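You operate a simulated robot arm through the tools that you are given. There is no shell and no other tool. Be economical: measure what you need, move in short steps, check, and stop when the job is done.

You are at the controls of a simulated two-armed robot. One attempt, no reset.

TASK
Put the red sign on the top of the blue bench away on the lower side shelf of the console. Take the grey wiping pad and put it on top of the cream vent grille. Fetch the green spool and set it on the top of the green bench. Put the grey tin that says "95" from the top of the green bench on the low shelf of the green bench and the grey tin that says "62" on the top of the small grey chest. Put the teal brush on the top of the low orange shelf. Lift the green box lid open. Do these in any order. Set down upright: grey tin.

Only the result counts: the job must be done as asked and must still hold three seconds after the hand-in. Knocking over, shifting, dropping, spilling or breaking anything else fails it. Lids that push on must go on centred and level and be pressed home; caps that screw on are set level and turned clockwise until they are tight.

THE ROBOT
Two 7-joint arms with two-finger parallel grippers on one trunk, on a base that drives. Base frame: it is fixed to the floor where the robot stands at the start and does not move with it; the origin is under the middle of the robot, x ahead of it, y to its left, z up; the surface under the hand at the start is at about z = 850. Units: mm, degrees, N and s.
The left shoulder is at the start at [51, 173, 1263], the right one opposite. With the tool pointing down near the work surface each hand reaches from about 100 to 660 mm from the robot's upright axis, wherever it stands, measured 20 degrees to its own side. Places, roughly: green box lid [400, -1000, 900]; green spool (10x10x8 cm) [-1200, -1900, 900]; grey tin [750, -2500, 1000]; grey wiping pad (6x8x5 cm) [-1100, -1900, 900]; low shelf of the green bench [600, -2900, 200]; lower side shelf of the console (17x53 cm) [2980, 1000, 420]; red sign [500, 250, 1000]; teal brush (8x4x5 cm) [-1700, -5600, 1600]; top of the green bench [700, -2900, 800]; top of the low orange shelf [-1800, -5900, 900]; top of the small grey chest (20x15 cm) [420, -2840, 980]; vent grille (16x11x4 cm) [-1500, -1800, 900]. Payload 3.6 kg a hand.
The tool frame of a hand sits at the grasp point between the pads (the TCP): z along the fingers, y along the line on which they close. The tips reach 30 mm beyond it. The gripper opens to 110 mm. The fingers are 20 mm wide and 10 mm thick; the gripper's body (48 by 112 mm) begins 55 mm behind the TCP.
Orientation is told as [roll, pitch, yaw] about the base's x, y, z axes, in that order, counted from this pose: with the fingers straight down and closing along the base's y, the tool's x points along the base's -x, its y along +y and its z along -z.

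THE INTERFACE
- The arms move only by the tool nudge_tool. It takes "left_motion", "right_motion" or both (then of equal length, played together; a hand with none holds still); each is a list of rows, each a list of 6 numbers: the shift along the base's x, y, z in units of 50 mm (1.0 is 50 mm), then the turn, a rotation vector about the base's x, y, z in units of 8 degrees (1.0 is 8 degrees). In form: [[dx, dy, dz, rx, ry, rz], ...]. A call has 1 to 20 rows; each row shifts and turns the commanded pose from where the row before left it. "left_grip" and "right_grip" are, for a hand that has rows, the finger opening in mm, from 0 to 110, set as the call begins (left out, the last holds). A call with a number of a shift or a turn outside -1 to 1 is refused whole. Rows are played at 5 a second. More than 50 mm and 8.6 degrees between two rows, or a gripper value outside its range, and nothing of the call is played. Where a pose cannot be reached the arm comes as near as it can. A force on the tool above 40 N (or 10 N above the force at the start of the call, whichever is more), or a blocked arm, ends the call early, and 0.2 s more pass. The fingers move at their own pace (about 153 mm/s each) and stop on an object; they squeeze with about 32 N. The grip force told is the motor's: it shows also when the fingers shut on nothing. Time passes only in rows, and 0.2 s behind the last, so rows that do not move let the fingers close. The reply holds the time, the measured pose of the TCP, the force on the tool along the base axes, the opening and the grip force, in the units named above and with some noise, with the torque about the TCP (base axes, N m) and any sound that the robot's microphone picked up.
- Cameras (640 x 400 px; columns grow to the right, rows downward): "scene" is now at [120.7, -20.1, 1428.6]; the picture's right is [-0.41, -0.91, -0.00], its down [-0.63, 0.28, -0.73] and it looks along [0.66, -0.30, -0.69] (base axes); focal length 252 px, centre (320, 200). "left" rides on the left gripper at [72, -17, -103] in its tool frame; the picture's right is [0.23, 0.97, 0.00], its down [-0.76, 0.18, -0.62] and it looks along [-0.61, 0.14, 0.78] (tool axes); focal length 222 px, centre (320, 200). "right" rides on the right gripper at [72, 17, -103] in its tool frame; the picture's right is [-0.23, 0.97, 0.00], its down [-0.76, -0.18, -0.62] and it looks along [-0.61, -0.14, 0.78] (tool axes); focal length 222 px, centre (320, 200). There is no depth. A picture from a camera that has moved, and an enlarged one, comes with that camera's place and axes in the base frame and with its lens. The place of the scene camera against the robot may be out by one fixed shift of up to 18 mm in any direction.
- snapshot(camera): a new picture of that camera. It takes no simulated time.
- move_column(by): slides the trunk up (or, below 0, down) by that many mm; the arms and the scene camera ride with it, the base frame stays. It gives what a move gives, with no picture.
- drive_base(legs): drives the robot by 1 to 6 legs, each [ahead, left, turn to the left] in mm, mm and degrees, along the robot's own axes; the way and the turn of a leg run together, so that a leg with both is an arc; at most 1500 mm and 180 degrees a leg. The arms and the cameras ride along, it lands a little off, and it stops where it bumps. It gives what a move gives.
- pan_tilt(pan, tilt): turns the head with the scene camera to pan (to the left, within 86 degrees either way) and tilt (down, from -29 to 69), counted from straight ahead of the robot. It gives what a move gives.
- inspect(camera, box): a new picture of the part [left, top, right, bottom] of that camera's present view, enlarged. It takes no simulated time.
- hand_in(): hands the job in; it is judged then, once.

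Work in short steps. Places have to be worked out from the pictures, the camera data and where the tool is seen: move nearer, look again, correct. Check each grasp and each placing, and mend what went wrong. You have 196 turns and 192 pictures in all, those below and enlarged ones among them. Open the grippers and draw the arms clear of the work before you hand the job in, unless the task says otherwise; then end with one line.

The tools are called after ">>>" as a command line: name --argument value ..., lists and objects as JSON in quotes. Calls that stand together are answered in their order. nudge_tool: Moves the arms, as the interface text tells. Its arguments: {"type":"object","properties":{"left_motion":{"type":"array","items":{"type":"array","items":{"type":"number"}}},"left_grip":{"type":"number"},"right_motion":{"type":"array","items":{"type":"array","items":{"type":"number"}}},"right_grip":{"type":"number"}},"required":[]} The other tools are called the same way: move_column (by) slides the trunk up or down; drive_base (legs) drives the base; pan_tilt (pan, tilt) turns the head that bears the scene camera; snapshot (camera) takes a picture; inspect (camera, box) takes an enlarged picture of a part of a camera's view; hand_in () hands the job in.

At the start:

```text
time_s: 0.0
left_tcp_pos: [342.8, -57.1, 1236.3]
left_ee_rot: [0.0, -0.1, 0.0]
left_contact_force: [0.1, -0.1, -0.2]
left_wrist_torque: [-0.04, -0.06, 0.0]
left_grip_width: 110.2
left_finger_force: 0.1
right_tcp_pos: [327.8, -419.2, 1183.1]
right_ee_rot: [0.0, 0.0, 0.1]
right_contact_force: [0.3, 0.0, -0.4]
right_wrist_torque: [-0.03, 0.02, 0.01]
right_grip_width: 109.9
right_finger_force: 0.1
trunk travel left (down, up): [-379.0, 385.0]
robot x, y, heading: [2.3, -1.3, -0.1]
head pan, tilt: [-24.3, 43.4]
```

scene: 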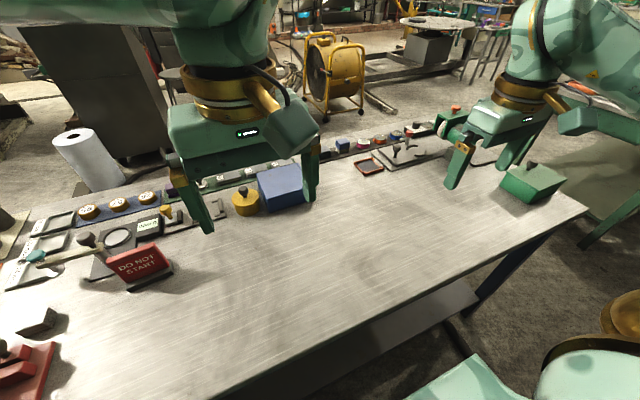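
right: 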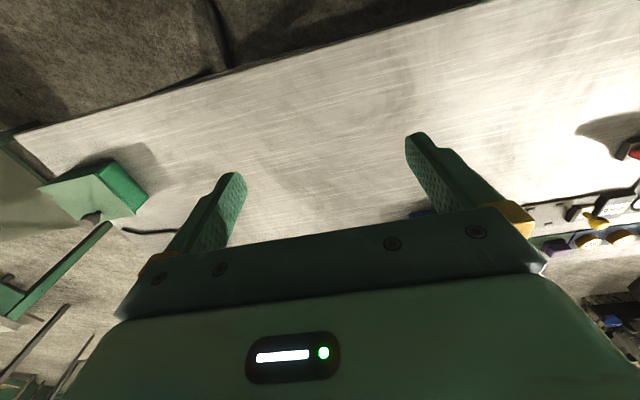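
left: 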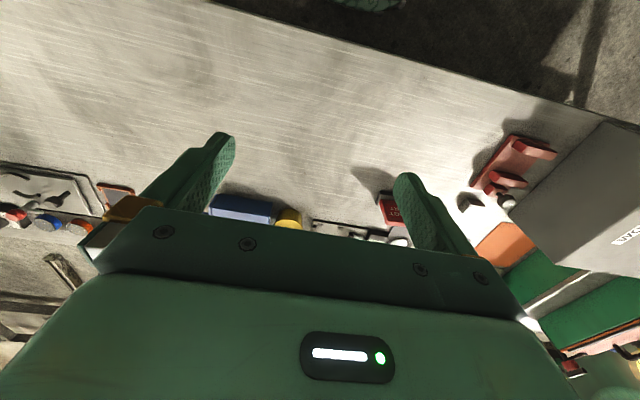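

The red sign stands on the blue bench around [590, 270]. I'll look at it and at the green box more closely first.

>>> inspect --camera "scene" --box '[60, 200, 220, 300]'

>>> inspect --camera "scene" --box '[460, 130, 620, 230]'

>>> pan_tilt --pan 20 --tilt 25

>>> snapshot --camera "scene"

>>> pan_tilt --pan -75 --tilt 25

>>> snapshot --camera "scene"

```text
4.00 times, centred on (140, 250) of scene
camera zoom: at [120.7, -20.1, 1428.6], right [-0.41, -0.91, 0.0], down [-0.63, 0.28, -0.73], along [0.66, -0.3, -0.69], focal length 1009 px, centre (1040, 0)
```

zoom: 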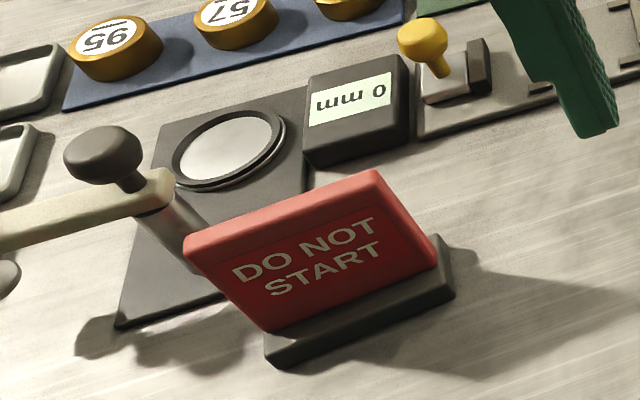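

```text
4.00 times, centred on (540, 180) of scene
camera zoom: at [120.7, -20.1, 1428.6], right [-0.41, -0.91, 0.0], down [-0.63, 0.28, -0.73], along [0.66, -0.3, -0.69], focal length 1009 px, centre (-560, 280)
```

zoom: 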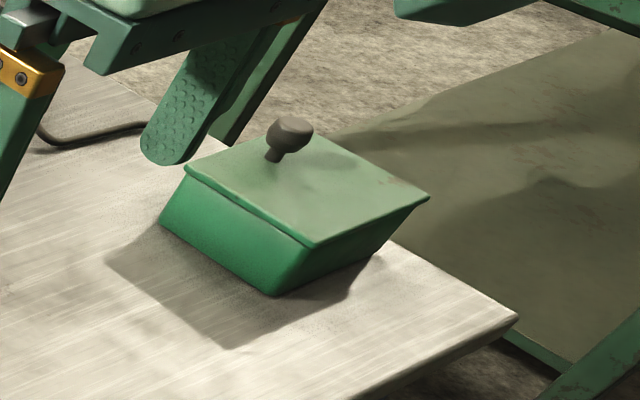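

```text
time_s: 1.1
left_tcp_pos: [343.0, -56.8, 1235.6]
left_ee_rot: [0.0, 0.0, 0.0]
left_contact_force: [0.0, 0.5, 0.8]
left_wrist_torque: [-0.01, 0.0, 0.0]
left_grip_width: 110.0
left_finger_force: 0.1
right_tcp_pos: [327.4, -419.8, 1182.8]
right_ee_rot: [-0.1, 0.1, 0.0]
right_contact_force: [0.4, -1.4, 0.8]
right_wrist_torque: [-0.01, 0.0, -0.01]
right_grip_width: 110.0
right_finger_force: 0.1
trunk travel left (down, up): [-379.0, 385.0]
robot x, y, heading: [0.6, -1.8, -0.3]
head pan, tilt: [20.0, 25.0]
```

```text
186 pictures are left
camera scene: at [132.0, 45.3, 1456.8], right [0.34, -0.94, 0.0], down [-0.4, -0.14, -0.91], along [0.85, 0.31, -0.42], focal length 252 px, centre (320, 200)
```

scene: 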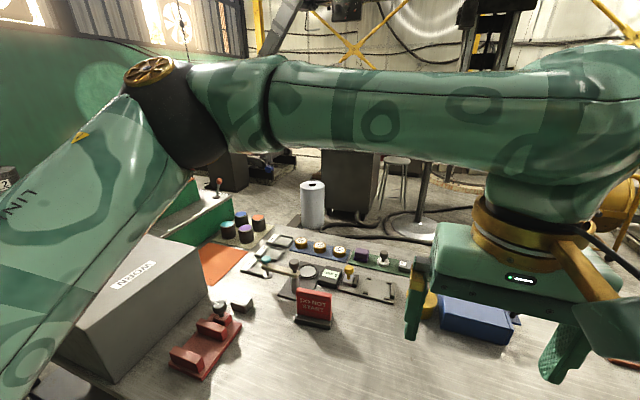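

```text
time_s: 2.8
left_tcp_pos: [344.0, -55.5, 1235.8]
left_ee_rot: [0.0, 0.0, 0.0]
left_contact_force: [-0.2, -0.5, -0.4]
left_wrist_torque: [0.01, 0.02, 0.01]
left_grip_width: 110.0
left_finger_force: 0.0
right_tcp_pos: [327.5, -418.2, 1182.9]
right_ee_rot: [-0.1, 0.0, 0.0]
right_contact_force: [0.1, 0.5, 0.4]
right_wrist_torque: [0.01, 0.04, 0.0]
right_grip_width: 110.2
right_finger_force: 0.1
trunk travel left (down, up): [-379.0, 385.0]
robot x, y, heading: [0.2, -3.0, 0.1]
head pan, tilt: [-75.0, 25.0]
```

```text
185 pictures are left
camera scene: at [69.3, -75.1, 1456.8], right [-0.97, -0.26, 0.0], down [-0.11, 0.41, -0.91], along [0.23, -0.88, -0.42], focal length 252 px, centre (320, 200)
```

scene: 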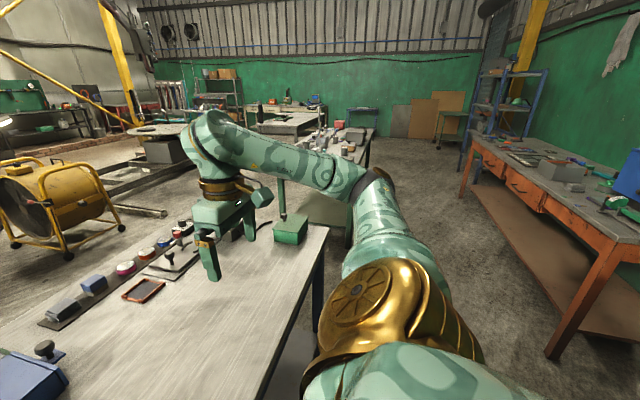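

The sign panel faces the robot: about y 181–281, x≈590, top z≈950. I'll bring the left hand above it, turned so the fingers close along x, and aim the head at it.

>>> nudge_tool --left_motion '[[0.4, 0.48, -0.25, 0, 0, 0.9375], [0.4, 0.48, -0.25, 0, 0, 0.9375], [0.4, 0.48, -0.25, 0, 0, 0.9375], [0.4, 0.48, -0.25, 0, 0, 0.9375], [0.4, 0.48, -0.25, 0, 0, 0.9375], [0.4, 0.48, -0.25, 0, 0, 0.9375], [0.4, 0.48, -0.25, 0, 0, 0.9375], [0.4, 0.48, -0.25, 0, 0, 0.9375], [0.4, 0.48, -0.25, 0, 0, 0.9375], [0.4, 0.48, -0.25, 0, 0, 0.9375], [0.4, 0.48, -0.25, 0, 0, 0.9375], [0.4, 0.48, -0.25, 0, 0, 0.9375]]' --left_grip 70

>>> pan_tilt --pan 10 --tilt 45

>>> snapshot --camera "scene"

>>> snapshot --camera "left"

```text
time_s: 5.4
left_tcp_pos: [585.7, 232.4, 1086.1]
left_ee_rot: [0.0, 0.0, 90.1]
left_contact_force: [-0.3, 0.1, -0.1]
left_wrist_torque: [-0.02, -0.01, -0.02]
left_grip_width: 70.1
left_finger_force: 0.0
right_tcp_pos: [328.3, -418.8, 1182.6]
right_ee_rot: [0.1, 0.0, 0.0]
right_contact_force: [0.2, -0.3, 0.5]
right_wrist_torque: [-0.03, 0.05, -0.01]
right_grip_width: 109.7
right_finger_force: 0.1
trunk travel left (down, up): [-379.0, 385.0]
robot x, y, heading: [2.8, 0.8, -0.2]
head pan, tilt: [-75.0, 25.0]
```

```text
time_s: 7.0
left_tcp_pos: [585.0, 230.7, 1086.5]
left_ee_rot: [0.0, -0.2, 90.0]
left_contact_force: [0.3, -0.2, 0.0]
left_wrist_torque: [0.03, -0.01, -0.01]
left_grip_width: 69.9
left_finger_force: 0.2
right_tcp_pos: [328.9, -420.8, 1181.8]
right_ee_rot: [0.0, 0.1, 0.0]
right_contact_force: [-0.5, 0.7, -0.8]
right_wrist_torque: [-0.02, 0.02, 0.02]
right_grip_width: 110.2
right_finger_force: 0.0
trunk travel left (down, up): [-379.0, 385.0]
robot x, y, heading: [-3.0, -0.2, -0.2]
head pan, tilt: [10.0, 45.0]
```

```text
184 pictures are left
camera scene: at [125.5, 28.1, 1426.2], right [0.17, -0.98, 0.0], down [-0.7, -0.12, -0.71], along [0.7, 0.12, -0.71], focal length 252 px, centre (320, 200)
```

scene: 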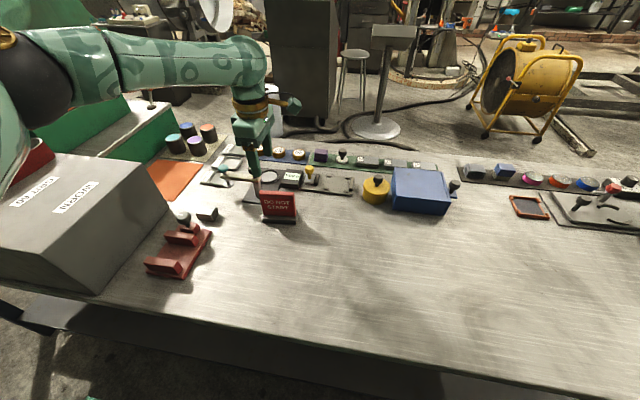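

```text
183 pictures are left
camera left: at [602.0, 159.9, 1188.9], right [-0.97, -0.23, 0.0], down [-0.18, 0.76, 0.62], along [-0.14, 0.61, -0.78], focal length 222 px, centre (320, 200)
```

left: 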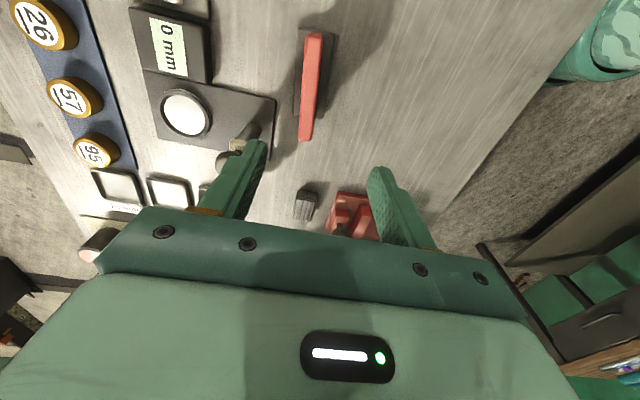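

From the wrist picture, the panel's top runs from [606,170] to [593,265], yawed about 8°. I'll align and descend to it.

>>> nudge_tool --left_motion '[[0.3, -0.26, 0, 0, 0, 1], [0, 0, -0.8, 0, 0, 0], [0, 0, -0.8, 0, 0, 0], [0, 0, 0, 0, 0, 0]]'

>>> snapshot --camera "left"

>>> inspect --camera "scene" --box '[200, 120, 360, 220]'

```text
time_s: 8.0
left_tcp_pos: [598.4, 218.8, 1005.4]
left_ee_rot: [-0.1, -0.1, 98.0]
left_contact_force: [-0.2, -1.2, -0.8]
left_wrist_torque: [0.0, 0.0, 0.02]
left_grip_width: 69.8
left_finger_force: 0.0
right_tcp_pos: [327.2, -418.8, 1182.5]
right_ee_rot: [-0.1, 0.0, 0.0]
right_contact_force: [0.3, -0.1, -0.1]
right_wrist_torque: [-0.03, 0.01, 0.03]
right_grip_width: 110.3
right_finger_force: 0.1
trunk travel left (down, up): [-379.0, 385.0]
robot x, y, heading: [1.0, 0.4, 0.1]
head pan, tilt: [10.0, 45.0]
```

```text
182 pictures are left
camera left: at [626.2, 150.7, 1108.3], right [-0.93, -0.36, 0.0], down [-0.28, 0.73, 0.62], along [-0.22, 0.58, -0.78], focal length 222 px, centre (320, 200)
```

left: 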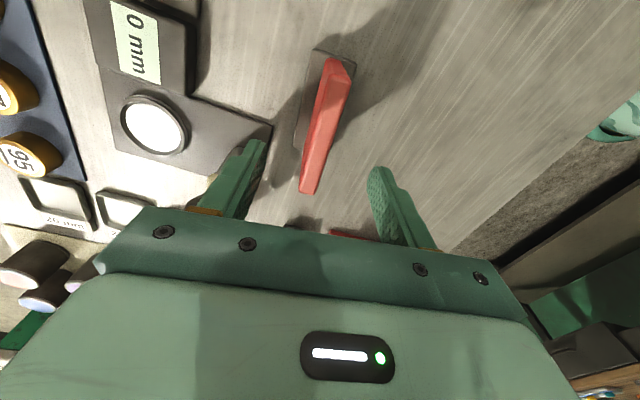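

```text
4.00 times, centred on (280, 170) of scene
camera zoom: at [125.1, 28.1, 1426.3], right [0.17, -0.98, 0.0], down [-0.7, -0.12, -0.71], along [0.7, 0.12, -0.71], focal length 1009 px, centre (480, 320)
```

zoom: 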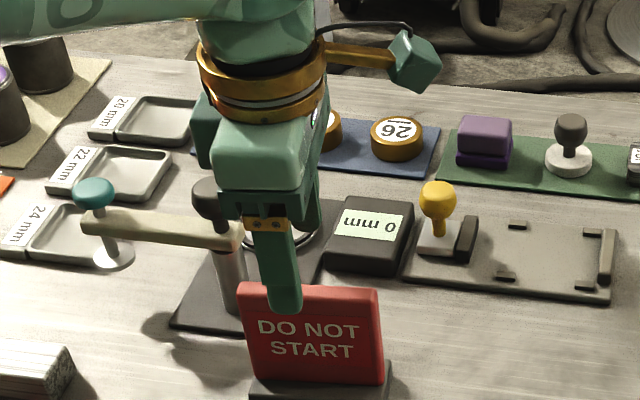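

Sign centre is about [601, 218, 950], and the lever is well clear. I'll descend to z≈930 and close.

>>> nudge_tool --left_motion '[[0.06, 0, -0.5, 0, 0, 0], [0, 0, -0.5, 0, 0, 0], [0, 0, -0.5, 0, 0, 0]]'

>>> nudge_tool --left_motion '[[0, 0, 0, 0, 0, 0], [0, 0, 0, 0, 0, 0], [0, 0, 0, 0, 0, 0]]' --left_grip 0

>>> inspect --camera "scene" --box '[200, 120, 360, 220]'

```text
time_s: 8.8
left_tcp_pos: [603.3, 217.5, 931.0]
left_ee_rot: [-0.1, -0.1, 98.0]
left_contact_force: [0.4, -0.4, 0.5]
left_wrist_torque: [0.02, -0.02, 0.01]
left_grip_width: 70.2
left_finger_force: 0.1
right_tcp_pos: [328.0, -419.4, 1183.0]
right_ee_rot: [0.0, 0.1, 0.0]
right_contact_force: [-0.4, 0.3, 0.3]
right_wrist_torque: [0.02, 0.01, -0.03]
right_grip_width: 109.8
right_finger_force: 0.0
trunk travel left (down, up): [-379.0, 385.0]
robot x, y, heading: [-2.2, 0.5, -0.1]
head pan, tilt: [10.0, 45.0]
```

```text
time_s: 9.6
left_tcp_pos: [603.1, 217.2, 930.6]
left_ee_rot: [0.0, -0.1, 98.0]
left_contact_force: [0.6, 0.2, 0.6]
left_wrist_torque: [-0.11, -0.02, 0.03]
left_grip_width: 15.7
left_finger_force: 31.8
right_tcp_pos: [328.2, -419.9, 1182.6]
right_ee_rot: [0.0, 0.0, 0.0]
right_contact_force: [0.3, -0.1, 0.7]
right_wrist_torque: [-0.02, -0.01, -0.01]
right_grip_width: 110.0
right_finger_force: 0.0
trunk travel left (down, up): [-379.0, 385.0]
robot x, y, heading: [3.1, 3.3, 0.1]
head pan, tilt: [10.0, 45.0]
```

```text
4.00 times, centred on (280, 170) of scene
camera zoom: at [125.6, 28.1, 1426.2], right [0.17, -0.98, 0.0], down [-0.7, -0.12, -0.71], along [0.7, 0.12, -0.71], focal length 1009 px, centre (480, 320)
```

zoom: 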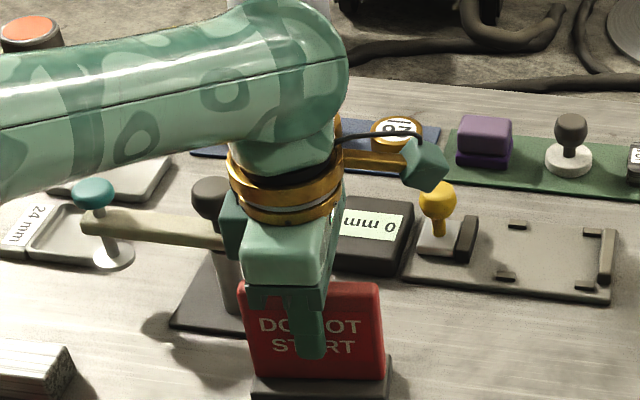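

Gripped (15.7 mm, 32 N). I'll lift straight up, then draw it in toward the robot.

>>> nudge_tool --left_motion '[[0, 0, 0.5, 0, 0, 0], [0, 0, 1, 0, 0, 0], [0, 0, 1, 0, 0, 0], [0, 0, 1, 0, 0, 0], [0, 0, 1, 0, 0, 0], [-1, 0, 0.5, 0, 0, 0], [-1, 0, 0, 0, 0, 0], [-1, 0, 0, 0, 0, 0], [-1, 0, 0, 0, 0, 0]]'

>>> snapshot --camera "scene"

>>> snapshot --camera "left"

>>> pan_tilt --pan 30 --tilt 5

>>> snapshot --camera "scene"

>>> pan_tilt --pan 85 --tilt 25

>>> snapshot --camera "scene"

```text
refused: row 6 steps farther than a row can; nothing moved
```

```text
179 pictures are left
camera scene: at [125.6, 28.1, 1426.2], right [0.17, -0.98, 0.0], down [-0.7, -0.12, -0.71], along [0.7, 0.12, -0.71], focal length 252 px, centre (320, 200)
```

scene: 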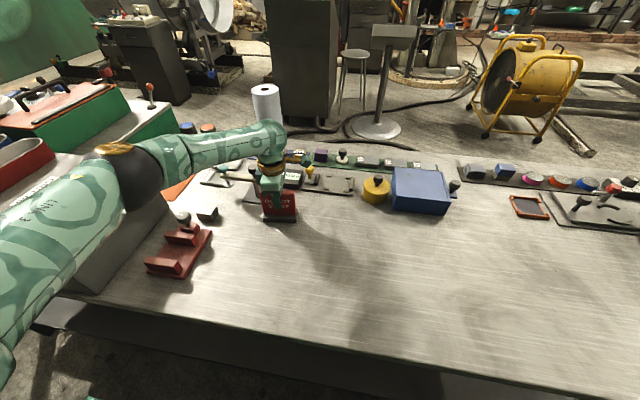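

```text
178 pictures are left
camera left: at [630.1, 148.9, 1033.6], right [-0.93, -0.36, 0.0], down [-0.28, 0.73, 0.62], along [-0.22, 0.58, -0.78], focal length 222 px, centre (320, 200)
```

left: 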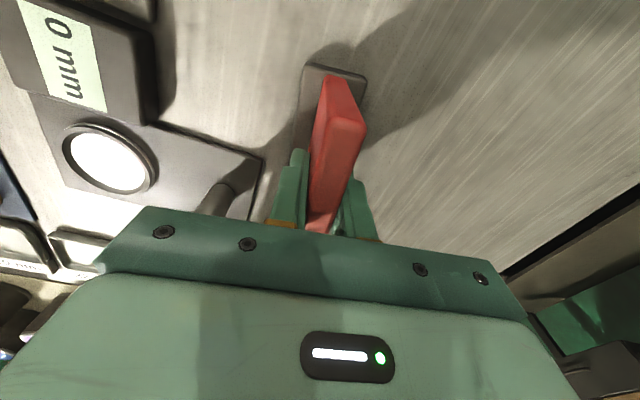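

```text
time_s: 10.7
left_tcp_pos: [601.5, 216.0, 929.4]
left_ee_rot: [0.0, -0.1, 98.0]
left_contact_force: [0.6, -1.1, 0.8]
left_wrist_torque: [-0.17, -0.01, 0.02]
left_grip_width: 15.9
left_finger_force: 32.0
right_tcp_pos: [329.6, -419.6, 1181.8]
right_ee_rot: [0.0, 0.1, -0.1]
right_contact_force: [0.3, -0.9, -0.4]
right_wrist_torque: [-0.04, -0.03, -0.03]
right_grip_width: 109.8
right_finger_force: 0.0
trunk travel left (down, up): [-379.0, 385.0]
robot x, y, heading: [0.0, 1.0, -0.2]
head pan, tilt: [30.0, 5.0]
```

```text
177 pictures are left
camera scene: at [125.0, 59.8, 1489.2], right [0.5, -0.87, 0.0], down [-0.08, -0.04, -1.0], along [0.86, 0.5, -0.09], focal length 252 px, centre (320, 200)
```

scene: 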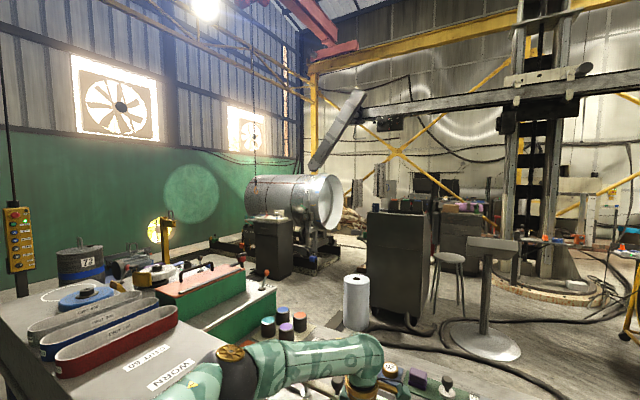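

```text
time_s: 11.9
left_tcp_pos: [602.7, 216.2, 930.7]
left_ee_rot: [0.0, -0.2, 98.0]
left_contact_force: [0.1, -0.1, 1.8]
left_wrist_torque: [-0.07, -0.01, 0.02]
left_grip_width: 15.5
left_finger_force: 32.3
right_tcp_pos: [327.7, -419.7, 1182.8]
right_ee_rot: [0.0, 0.1, 0.1]
right_contact_force: [0.8, 0.2, 0.4]
right_wrist_torque: [0.02, -0.03, -0.01]
right_grip_width: 110.1
right_finger_force: 0.1
trunk travel left (down, up): [-379.0, 385.0]
robot x, y, heading: [2.6, 1.9, 0.1]
head pan, tilt: [85.0, 25.0]
```

```text
176 pictures are left
camera scene: at [53.5, 105.7, 1456.9], right [1.0, -0.09, 0.0], down [-0.04, -0.42, -0.91], along [0.08, 0.9, -0.42], focal length 252 px, centre (320, 200)
```

scene: 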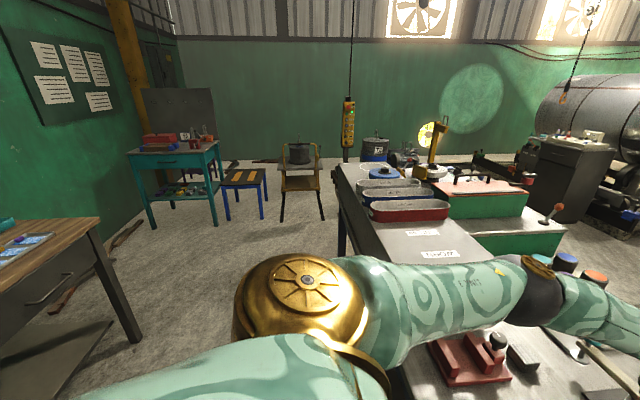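

The refused row was too long a step. I'll redo the lift and retract with shorter rows.

>>> nudge_tool --left_motion '[[0, 0, 0.5, 0, 0, 0], [0, 0, 1, 0, 0, 0], [0, 0, 1, 0, 0, 0], [0, 0, 1, 0, 0, 0], [0, 0, 1, 0, 0, 0], [-1, 0, 0, 0, 0, 0], [-1, 0, 0, 0, 0, 0], [-1, 0, 0, 0, 0, 0], [-1, 0, 0, 0, 0, 0]]'

>>> pan_tilt --pan -60 --tilt 40

>>> snapshot --camera "scene"

>>> snapshot --camera "left"

```text
time_s: 13.9
left_tcp_pos: [399.1, 218.5, 1156.9]
left_ee_rot: [0.0, -0.1, 98.1]
left_contact_force: [-0.6, -0.2, -0.4]
left_wrist_torque: [-0.01, 0.01, 0.0]
left_grip_width: 0.0
left_finger_force: 31.8
right_tcp_pos: [325.9, -419.3, 1183.5]
right_ee_rot: [-0.1, -0.1, -0.1]
right_contact_force: [0.4, 0.9, -0.1]
right_wrist_torque: [0.0, -0.02, 0.01]
right_grip_width: 110.0
right_finger_force: 0.0
trunk travel left (down, up): [-379.0, 385.0]
robot x, y, heading: [-1.2, 1.5, 0.5]
head pan, tilt: [85.0, 25.0]
```

```text
time_s: 16.2
left_tcp_pos: [402.6, 218.1, 1156.2]
left_ee_rot: [0.0, 0.0, 97.9]
left_contact_force: [0.2, 0.6, 0.4]
left_wrist_torque: [0.08, -0.02, -0.02]
left_grip_width: 0.0
left_finger_force: 32.3
right_tcp_pos: [328.1, -418.9, 1183.3]
right_ee_rot: [0.0, 0.0, 0.0]
right_contact_force: [0.8, -0.1, 0.4]
right_wrist_torque: [0.0, -0.01, -0.01]
right_grip_width: 110.1
right_finger_force: 0.0
trunk travel left (down, up): [-379.0, 385.0]
robot x, y, heading: [-2.6, -0.7, 0.0]
head pan, tilt: [-60.0, 40.0]
```

```text
175 pictures are left
camera scene: at [87.9, -59.5, 1433.5], right [-0.87, -0.5, 0.0], down [-0.32, 0.56, -0.77], along [0.38, -0.66, -0.64], focal length 252 px, centre (320, 200)
```

scene: 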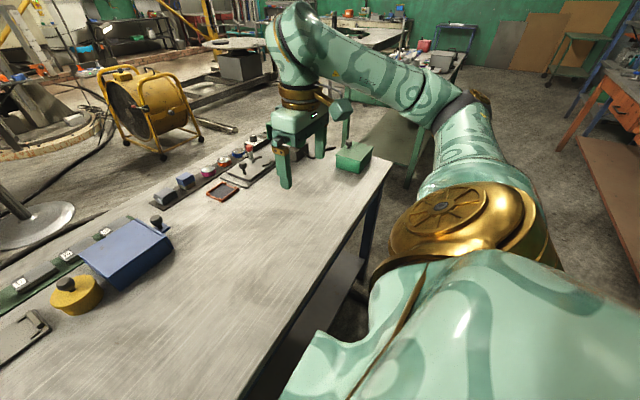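

```text
174 pictures are left
camera left: at [430.5, 149.9, 1258.9], right [-0.93, -0.36, 0.0], down [-0.28, 0.73, 0.62], along [-0.22, 0.58, -0.78], focal length 222 px, centre (320, 200)
```

left: 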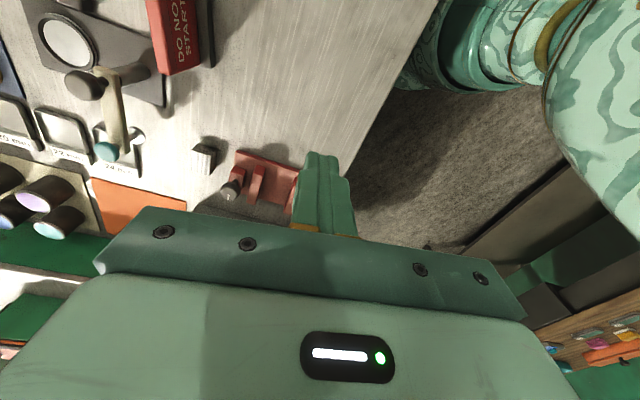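

The grip now reads 0: the sign slipped out. It appears still to stand on the bench, so I'll look closely.

>>> inspect --camera "left" --box '[60, 0, 260, 125]'

>>> pan_tilt --pan 25 --tilt 45

>>> snapshot --camera "scene"

```text
3.20 times, centred on (160, 62) of left
camera zoom: at [430.5, 149.9, 1258.9], right [-0.93, -0.36, 0.0], down [-0.28, 0.73, 0.62], along [-0.22, 0.58, -0.78], focal length 711 px, centre (832, 640)
```

zoom: 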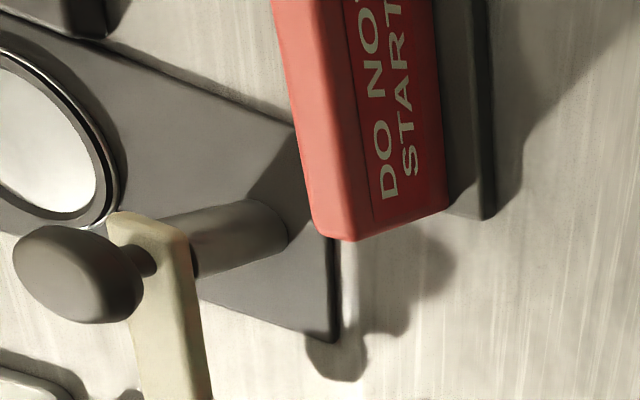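

```text
time_s: 17.8
left_tcp_pos: [402.9, 217.9, 1154.9]
left_ee_rot: [0.0, -0.2, 98.1]
left_contact_force: [-1.0, -0.3, 0.0]
left_wrist_torque: [-0.01, 0.0, -0.03]
left_grip_width: 0.1
left_finger_force: 31.7
right_tcp_pos: [327.7, -418.7, 1183.6]
right_ee_rot: [-0.1, 0.0, 0.1]
right_contact_force: [-0.4, 0.6, -0.1]
right_wrist_torque: [0.04, 0.0, -0.01]
right_grip_width: 110.2
right_finger_force: 0.0
trunk travel left (down, up): [-379.0, 385.0]
robot x, y, heading: [1.2, -2.3, -0.1]
head pan, tilt: [25.0, 45.0]
```

```text
172 pictures are left
camera scene: at [119.1, 48.4, 1426.2], right [0.42, -0.91, 0.0], down [-0.64, -0.3, -0.71], along [0.64, 0.3, -0.71], focal length 252 px, centre (320, 200)
```

scene: 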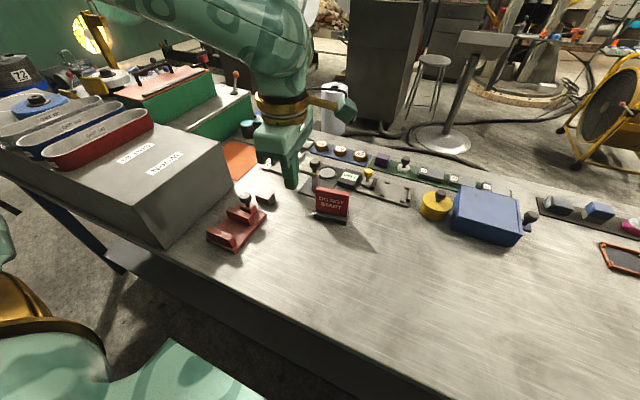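

The panel is vertical, about 15 mm thick, centred near [598, 217], and it still stands where it was. I'll grip deeper and lift slowly while watching the force.

>>> nudge_tool --left_motion '[[1, 0, 0, 0, 0, 0], [1, 0, 0, 0, 0, 0], [1, 0, 0, 0, 0, 0], [0.95, 0, 0, 0, 0, 0], [0, 0, -1, 0, 0, 0], [0, 0, -1, 0, 0, 0], [0, 0, -1, 0, 0, 0], [0, 0, 0, 0, 0, 0]]' --left_grip 60

>>> snapshot --camera "left"

>>> inspect --camera "scene" --box '[260, 130, 420, 230]'

```text
time_s: 19.6
left_tcp_pos: [598.6, 218.6, 1004.3]
left_ee_rot: [-0.1, -0.2, 98.1]
left_contact_force: [0.5, 0.6, 0.4]
left_wrist_torque: [0.04, 0.02, -0.02]
left_grip_width: 60.0
left_finger_force: 0.1
right_tcp_pos: [327.4, -420.1, 1182.4]
right_ee_rot: [0.0, 0.0, 0.0]
right_contact_force: [-0.4, 0.9, 0.2]
right_wrist_torque: [0.0, 0.02, 0.01]
right_grip_width: 110.0
right_finger_force: 0.0
trunk travel left (down, up): [-379.0, 385.0]
robot x, y, heading: [-0.5, -0.4, -0.0]
head pan, tilt: [25.0, 45.0]
```

```text
171 pictures are left
camera left: at [626.2, 149.8, 1107.4], right [-0.93, -0.36, 0.0], down [-0.28, 0.73, 0.62], along [-0.22, 0.58, -0.78], focal length 222 px, centre (320, 200)
```

left: 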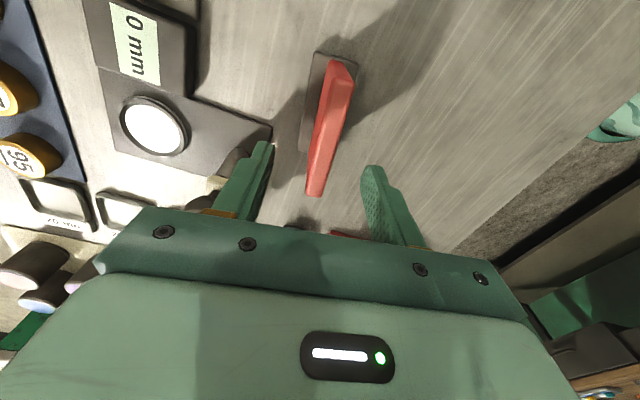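

```text
4.00 times, centred on (340, 180) of scene
camera zoom: at [118.7, 48.2, 1426.3], right [0.42, -0.91, 0.0], down [-0.64, -0.3, -0.71], along [0.64, 0.3, -0.71], focal length 1009 px, centre (240, 280)
```

zoom: 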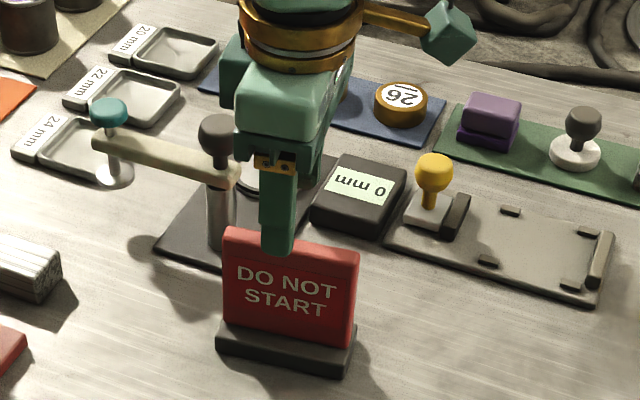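

Lined up over the panel; I'll go down to z≈910, close, then make a slow 10 mm test lift.

>>> nudge_tool --left_motion '[[0, 0, -0.7, 0, 0, 0], [0, 0, -0.7, 0, 0, 0], [0, 0, -0.45, 0, 0, 0]]'

>>> nudge_tool --left_motion '[[0, 0, 0, 0, 0, 0], [0, 0, 0, 0, 0, 0], [0, 0, 0, 0, 0, 0], [0, 0, 0, 0, 0, 0]]' --left_grip 0

>>> nudge_tool --left_motion '[[0, 0, 0.05, 0, 0, 0], [0, 0, 0.05, 0, 0, 0], [0, 0, 0.05, 0, 0, 0], [0, 0, 0.05, 0, 0, 0]]'

>>> inspect --camera "scene" --box '[260, 130, 420, 230]'

```text
time_s: 20.4
left_tcp_pos: [600.8, 216.3, 912.2]
left_ee_rot: [-0.1, -0.1, 98.0]
left_contact_force: [0.5, 0.5, -0.3]
left_wrist_torque: [-0.01, 0.01, 0.01]
left_grip_width: 59.9
left_finger_force: 0.1
right_tcp_pos: [327.3, -419.2, 1182.7]
right_ee_rot: [0.1, 0.2, 0.0]
right_contact_force: [-0.6, -0.2, -0.3]
right_wrist_torque: [0.01, 0.03, -0.01]
right_grip_width: 110.0
right_finger_force: 0.1
trunk travel left (down, up): [-379.0, 385.0]
robot x, y, heading: [-1.1, 0.7, 0.2]
head pan, tilt: [25.0, 45.0]
```

```text
time_s: 21.4
left_tcp_pos: [599.4, 216.9, 911.8]
left_ee_rot: [0.0, -0.2, 98.0]
left_contact_force: [1.1, -0.1, 0.3]
left_wrist_torque: [-0.01, 0.0, 0.04]
left_grip_width: 16.0
left_finger_force: 31.9
right_tcp_pos: [328.1, -418.9, 1182.6]
right_ee_rot: [-0.1, 0.0, 0.1]
right_contact_force: [-0.3, 0.2, 0.4]
right_wrist_torque: [-0.02, 0.01, 0.0]
right_grip_width: 110.0
right_finger_force: 0.1
trunk travel left (down, up): [-379.0, 385.0]
robot x, y, heading: [-2.4, 0.9, -0.1]
head pan, tilt: [25.0, 45.0]
```

```text
time_s: 22.4
left_tcp_pos: [599.6, 217.2, 921.6]
left_ee_rot: [0.0, -0.1, 98.0]
left_contact_force: [0.0, -0.4, -1.1]
left_wrist_torque: [0.03, -0.02, -0.03]
left_grip_width: 15.9
left_finger_force: 31.4
right_tcp_pos: [328.3, -419.3, 1183.0]
right_ee_rot: [0.0, 0.0, 0.0]
right_contact_force: [-0.1, -0.5, 0.0]
right_wrist_torque: [-0.03, -0.01, -0.01]
right_grip_width: 110.1
right_finger_force: 0.1
trunk travel left (down, up): [-379.0, 385.0]
robot x, y, heading: [-1.9, 0.8, 0.2]
head pan, tilt: [25.0, 45.0]
```

```text
4.00 times, centred on (340, 180) of scene
camera zoom: at [119.3, 48.5, 1426.2], right [0.42, -0.91, 0.0], down [-0.64, -0.3, -0.71], along [0.64, 0.3, -0.71], focal length 1009 px, centre (240, 280)
```

zoom: 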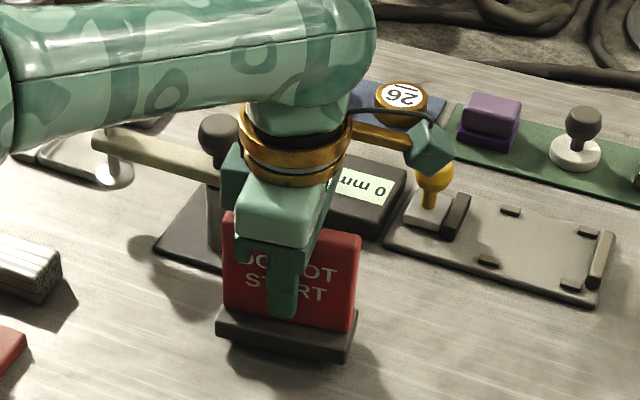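

The sign rose about 10 mm with the grip. I'll lift on more gently and check again.

>>> nudge_tool --left_motion '[[0, 0, 0.1, 0, 0, 0], [0, 0, 0.2, 0, 0, 0], [0, 0, 0.3, 0, 0, 0], [0, 0, 0.4, 0, 0, 0], [0, 0, 0.4, 0, 0, 0], [0, 0, 0.4, 0, 0, 0], [0, 0, 0.4, 0, 0, 0], [0, 0, 0.2, 0, 0, 0], [0, 0, 0.1, 0, 0, 0]]'

>>> snapshot --camera "scene"

>>> snapshot --camera "left"

```text
time_s: 24.4
left_tcp_pos: [599.3, 217.0, 1047.4]
left_ee_rot: [0.0, 0.0, 98.0]
left_contact_force: [0.2, 0.5, -1.8]
left_wrist_torque: [-0.02, -0.01, -0.03]
left_grip_width: 15.6
left_finger_force: 32.1
right_tcp_pos: [328.4, -419.5, 1182.3]
right_ee_rot: [0.0, 0.0, 0.0]
right_contact_force: [0.7, 0.5, 0.0]
right_wrist_torque: [0.01, -0.01, 0.01]
right_grip_width: 109.9
right_finger_force: 0.0
trunk travel left (down, up): [-379.0, 385.0]
robot x, y, heading: [1.1, -3.1, 0.4]
head pan, tilt: [25.0, 45.0]
```

```text
168 pictures are left
camera scene: at [119.2, 48.4, 1426.2], right [0.42, -0.91, 0.0], down [-0.64, -0.3, -0.71], along [0.64, 0.3, -0.71], focal length 252 px, centre (320, 200)
```

scene: 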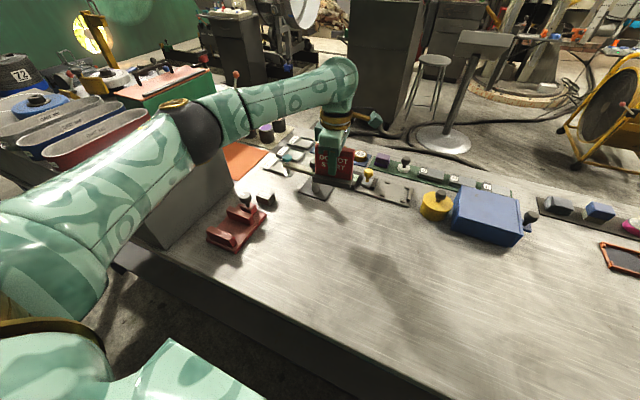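

```text
167 pictures are left
camera left: at [627.1, 150.0, 1150.9], right [-0.93, -0.36, 0.0], down [-0.28, 0.73, 0.62], along [-0.22, 0.58, -0.78], focal length 222 px, centre (320, 200)
```

left: 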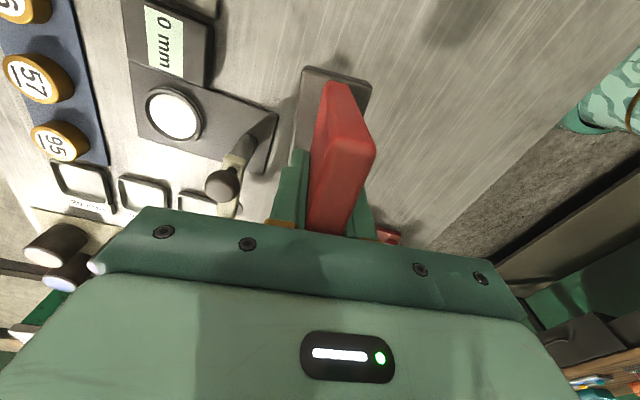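

The sign is held. I'll draw it in gently and then scout the way to the console.

>>> nudge_tool --left_motion '[[-0.1, 0, 0.2, 0, 0, 0], [-0.3, 0, 0.3, 0, 0, 0], [-0.4, 0, 0.3, 0, 0, 0], [-0.4, 0, 0.3, 0, 0, 0], [-0.4, 0, 0.3, 0, 0, 0], [-0.4, 0, 0.3, 0, 0, 0], [-0.4, 0, 0.2, 0, 0, 0], [-0.4, 0, 0, 0, 0, 0], [-0.4, 0, 0, 0, 0, 0], [-0.4, 0, 0, 0, 0, 0], [-0.4, 0, 0, 0, 0, 0], [-0.4, 0, 0, 0, 0, 0], [-0.2, 0, 0, 0, 0, 0], [-0.1, 0, 0, 0, 0, 0]]'

>>> pan_tilt --pan 50 --tilt 30

>>> snapshot --camera "scene"

>>> pan_tilt --pan 0 --tilt 20

>>> snapshot --camera "scene"

>>> pan_tilt --pan -50 --tilt 30

>>> snapshot --camera "scene"

```text
time_s: 27.4
left_tcp_pos: [368.7, 217.1, 1145.3]
left_ee_rot: [0.2, 0.0, 97.8]
left_contact_force: [0.3, 0.4, -1.1]
left_wrist_torque: [-0.02, 0.05, -0.02]
left_grip_width: 15.7
left_finger_force: 32.0
left hand out of reach, approached as far as the arm can: row 14
right_tcp_pos: [327.6, -419.8, 1181.4]
right_ee_rot: [0.1, 0.0, -0.1]
right_contact_force: [0.3, 0.2, -0.5]
right_wrist_torque: [0.0, 0.0, 0.03]
right_grip_width: 109.9
right_finger_force: 0.1
trunk travel left (down, up): [-379.0, 385.0]
robot x, y, heading: [4.4, -2.9, 0.1]
head pan, tilt: [25.0, 45.0]
```

```text
time_s: 28.3
left_tcp_pos: [367.9, 217.1, 1144.8]
left_ee_rot: [0.1, -0.1, 97.7]
left_contact_force: [0.0, 0.5, -1.0]
left_wrist_torque: [-0.02, 0.01, -0.02]
left_grip_width: 15.6
left_finger_force: 32.1
right_tcp_pos: [328.0, -418.6, 1182.2]
right_ee_rot: [-0.1, 0.0, -0.1]
right_contact_force: [-0.4, -0.4, -0.4]
right_wrist_torque: [-0.01, -0.01, 0.0]
right_grip_width: 110.0
right_finger_force: 0.0
trunk travel left (down, up): [-379.0, 385.0]
robot x, y, heading: [5.8, -0.5, 0.1]
head pan, tilt: [50.0, 30.0]
```

```text
166 pictures are left
camera scene: at [103.6, 83.3, 1448.8], right [0.77, -0.64, 0.0], down [-0.32, -0.38, -0.87], along [0.56, 0.66, -0.5], focal length 252 px, centre (320, 200)
```

scene: 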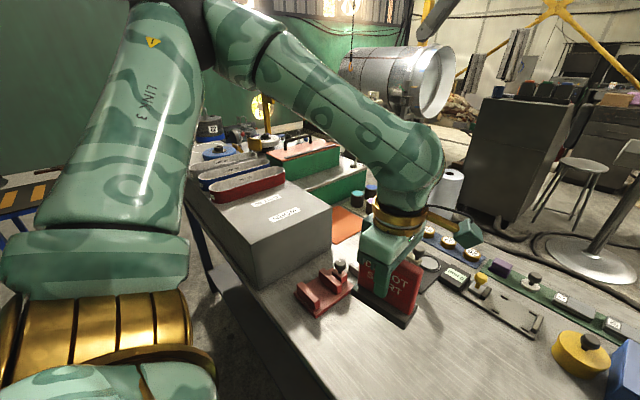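

```text
time_s: 29.5
left_tcp_pos: [369.5, 217.7, 1147.3]
left_ee_rot: [0.2, 0.1, 97.7]
left_contact_force: [-0.3, 0.5, -0.9]
left_wrist_torque: [0.01, -0.01, -0.01]
left_grip_width: 15.8
left_finger_force: 31.6
right_tcp_pos: [328.2, -419.8, 1183.0]
right_ee_rot: [0.0, 0.0, 0.0]
right_contact_force: [0.6, -0.4, 0.2]
right_wrist_torque: [0.01, -0.02, 0.01]
right_grip_width: 110.0
right_finger_force: 0.0
trunk travel left (down, up): [-379.0, 385.0]
robot x, y, heading: [-0.1, 2.2, -0.1]
head pan, tilt: [0.0, 20.0]
```

```text
165 pictures are left
camera scene: at [138.5, 14.2, 1464.9], right [0.0, -1.0, 0.0], down [-0.34, 0.0, -0.94], along [0.94, 0.0, -0.34], focal length 252 px, centre (320, 200)
```

scene: 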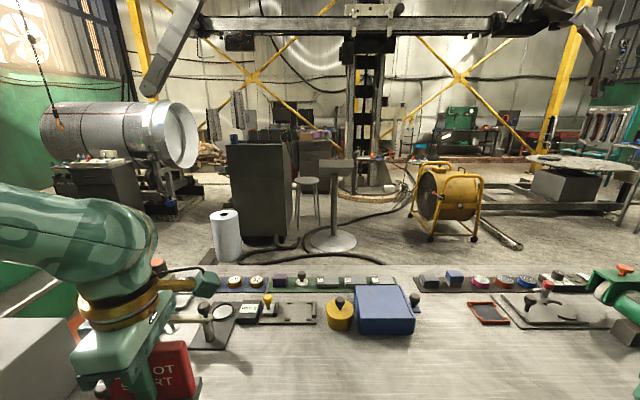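

```text
time_s: 30.6
left_tcp_pos: [368.3, 218.0, 1146.1]
left_ee_rot: [0.2, 0.1, 97.7]
left_contact_force: [-0.3, 0.1, -1.0]
left_wrist_torque: [0.02, -0.01, 0.0]
left_grip_width: 15.7
left_finger_force: 31.9
right_tcp_pos: [328.8, -419.4, 1182.4]
right_ee_rot: [0.0, 0.1, 0.0]
right_contact_force: [0.6, -0.2, -0.4]
right_wrist_torque: [0.0, 0.04, -0.02]
right_grip_width: 110.1
right_finger_force: 0.0
trunk travel left (down, up): [-379.0, 385.0]
robot x, y, heading: [-2.7, 1.3, -0.1]
head pan, tilt: [-50.0, 30.0]
```

```text
164 pictures are left
camera scene: at [103.6, -55.1, 1448.9], right [-0.77, -0.64, 0.0], down [-0.32, 0.38, -0.87], along [0.56, -0.66, -0.5], focal length 252 px, centre (320, 200)
```

scene: 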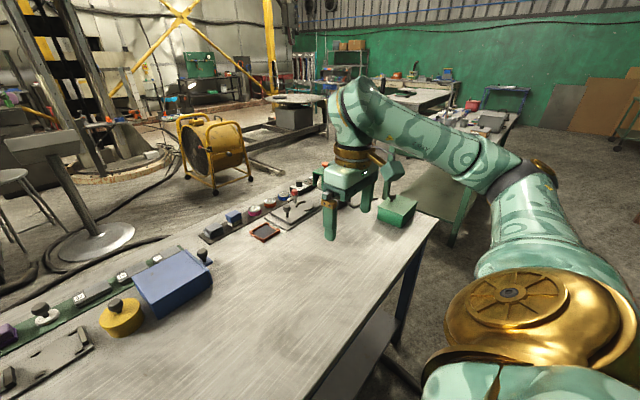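

The console is the dark cabinet beyond the bench; the way there is around the bench's right end, between the two benches. I'll first slide right along the bench and look at the gap.

>>> drive_base --legs '[[-30, -1480, 0]]'

>>> pan_tilt --pan 0 --tilt 45

>>> snapshot --camera "scene"

>>> pan_tilt --pan -45 --tilt 35

>>> snapshot --camera "scene"

```text
time_s: 38.0
left_tcp_pos: [339.6, -1266.3, 1146.4]
left_ee_rot: [0.1, 0.1, 97.9]
left_contact_force: [-0.5, -0.5, -1.4]
left_wrist_torque: [0.02, 0.0, 0.0]
left_grip_width: 15.8
left_finger_force: 32.2
right_tcp_pos: [301.3, -1902.1, 1182.4]
right_ee_rot: [0.0, 0.0, 0.1]
right_contact_force: [0.1, 0.5, -0.3]
right_wrist_torque: [0.0, -0.01, 0.0]
right_grip_width: 110.1
right_finger_force: 0.0
trunk travel left (down, up): [-379.0, 385.0]
robot x, y, heading: [-29.3, -1483.9, 0.0]
head pan, tilt: [-50.0, 30.0]
```

```text
time_s: 39.2
left_tcp_pos: [339.5, -1266.3, 1145.9]
left_ee_rot: [0.2, 0.0, 97.8]
left_contact_force: [-0.5, 0.5, -1.0]
left_wrist_torque: [-0.03, -0.02, 0.01]
left_grip_width: 15.7
left_finger_force: 31.9
right_tcp_pos: [300.5, -1902.6, 1182.7]
right_ee_rot: [0.0, 0.0, 0.2]
right_contact_force: [0.3, -0.7, 0.1]
right_wrist_torque: [0.03, 0.01, 0.0]
right_grip_width: 110.1
right_finger_force: 0.2
trunk travel left (down, up): [-379.0, 385.0]
robot x, y, heading: [-27.2, -1483.3, 0.2]
head pan, tilt: [0.0, 45.0]
```

```text
163 pictures are left
camera scene: at [98.8, -1469.6, 1426.2], right [0.0, -1.0, 0.0], down [-0.71, 0.0, -0.71], along [0.71, 0.0, -0.71], focal length 252 px, centre (320, 200)
```

scene: 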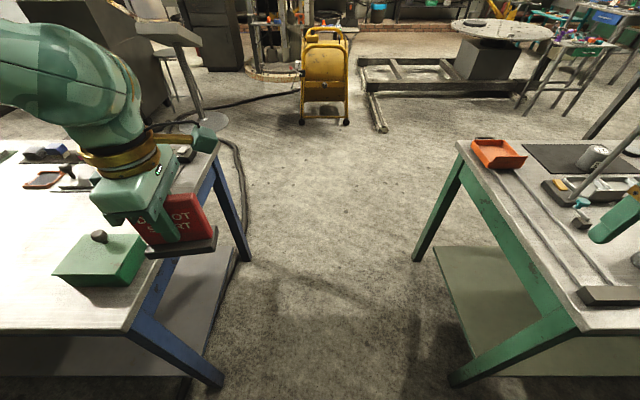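

```text
time_s: 40.3
left_tcp_pos: [340.0, -1265.6, 1145.9]
left_ee_rot: [0.2, 0.0, 97.8]
left_contact_force: [0.0, -0.5, -1.1]
left_wrist_torque: [0.03, -0.01, -0.03]
left_grip_width: 15.6
left_finger_force: 31.9
right_tcp_pos: [300.6, -1902.0, 1181.9]
right_ee_rot: [0.0, 0.0, 0.2]
right_contact_force: [0.0, 0.0, -0.2]
right_wrist_torque: [-0.01, 0.01, 0.0]
right_grip_width: 109.9
right_finger_force: 0.1
trunk travel left (down, up): [-379.0, 385.0]
robot x, y, heading: [-27.8, -1480.3, -0.1]
head pan, tilt: [-45.0, 35.0]
```

```text
162 pictures are left
camera scene: at [80.0, -1531.8, 1441.0], right [-0.7, -0.71, 0.0], down [-0.41, 0.4, -0.82], along [0.58, -0.58, -0.57], focal length 252 px, centre (320, 200)
```

scene: 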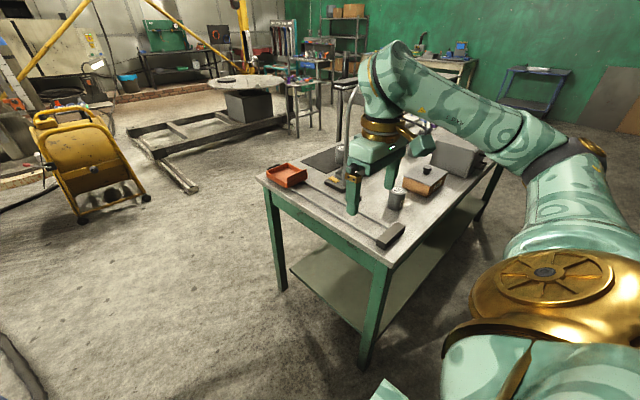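

The gap is about 950 mm wide at the tops (y −1066 to −2021). I'll centre at y≈-1543 and drive through to x≈1650, then look left.

>>> drive_base --legs '[[0, -60, 0], [900, 0, 0], [800, 0, 0]]'

>>> pan_tilt --pan 85 --tilt 35

>>> snapshot --camera "scene"

>>> pan_tilt --pan 45 --tilt 25

>>> snapshot --camera "scene"

```text
time_s: 49.5
left_tcp_pos: [2046.8, -1330.8, 1145.1]
left_ee_rot: [0.1, -0.1, 97.2]
left_contact_force: [0.1, -0.3, -1.0]
left_wrist_torque: [-0.02, -0.01, 0.01]
left_grip_width: 15.7
left_finger_force: 31.9
right_tcp_pos: [1999.2, -1965.9, 1181.6]
right_ee_rot: [0.0, 0.1, -0.4]
right_contact_force: [-0.5, 0.0, -0.7]
right_wrist_torque: [-0.02, 0.0, 0.02]
right_grip_width: 110.1
right_finger_force: 0.1
trunk travel left (down, up): [-379.0, 385.0]
robot x, y, heading: [1676.2, -1545.3, -0.4]
head pan, tilt: [-45.0, 35.0]
```

```text
time_s: 51.6
left_tcp_pos: [2045.0, -1330.5, 1144.5]
left_ee_rot: [0.2, -0.1, 97.2]
left_contact_force: [-0.3, 1.3, -0.9]
left_wrist_torque: [0.01, 0.0, 0.0]
left_grip_width: 15.6
left_finger_force: 31.4
right_tcp_pos: [1999.9, -1965.7, 1182.5]
right_ee_rot: [0.1, 0.0, -0.5]
right_contact_force: [0.6, -0.1, -0.1]
right_wrist_torque: [0.04, -0.03, 0.03]
right_grip_width: 109.8
right_finger_force: 0.1
trunk travel left (down, up): [-379.0, 385.0]
robot x, y, heading: [1678.4, -1542.9, -0.3]
head pan, tilt: [85.0, 35.0]
```

```text
161 pictures are left
camera scene: at [1729.2, -1442.4, 1441.1], right [1.0, -0.1, 0.0], down [-0.06, -0.57, -0.82], along [0.08, 0.82, -0.57], focal length 252 px, centre (320, 200)
```

scene: 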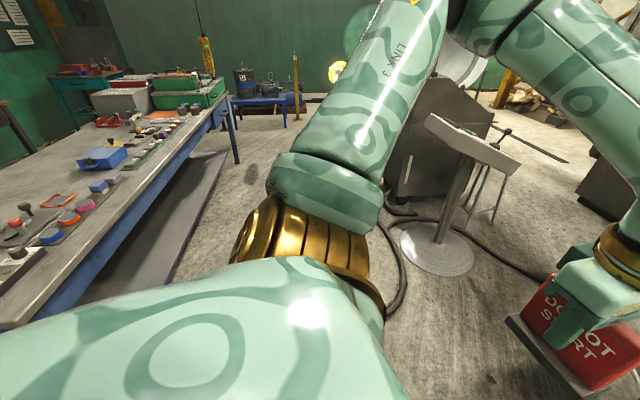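

```text
time_s: 52.7
left_tcp_pos: [2045.6, -1329.4, 1146.0]
left_ee_rot: [0.2, 0.1, 97.2]
left_contact_force: [-0.2, -1.0, -1.1]
left_wrist_torque: [-0.03, -0.03, -0.01]
left_grip_width: 15.6
left_finger_force: 31.9
right_tcp_pos: [1999.2, -1965.8, 1183.1]
right_ee_rot: [0.0, 0.0, -0.5]
right_contact_force: [0.1, 0.0, 0.3]
right_wrist_torque: [0.01, 0.0, 0.02]
right_grip_width: 110.0
right_finger_force: 0.1
trunk travel left (down, up): [-379.0, 385.0]
robot x, y, heading: [1676.8, -1544.6, -0.3]
head pan, tilt: [45.0, 25.0]
```

```text
160 pictures are left
camera scene: at [1786.3, -1465.5, 1456.8], right [0.7, -0.71, 0.0], down [-0.3, -0.3, -0.91], along [0.65, 0.64, -0.42], focal length 252 px, centre (320, 200)
```

scene: 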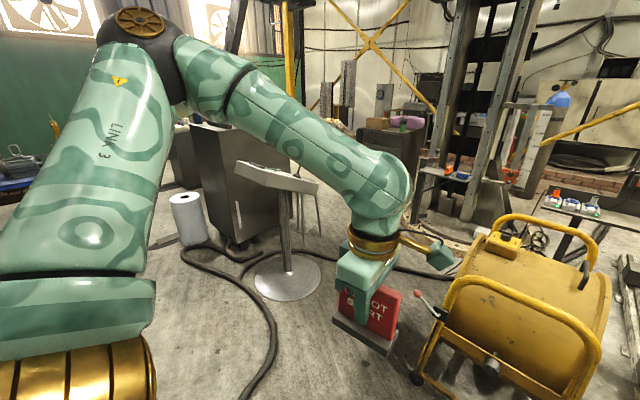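

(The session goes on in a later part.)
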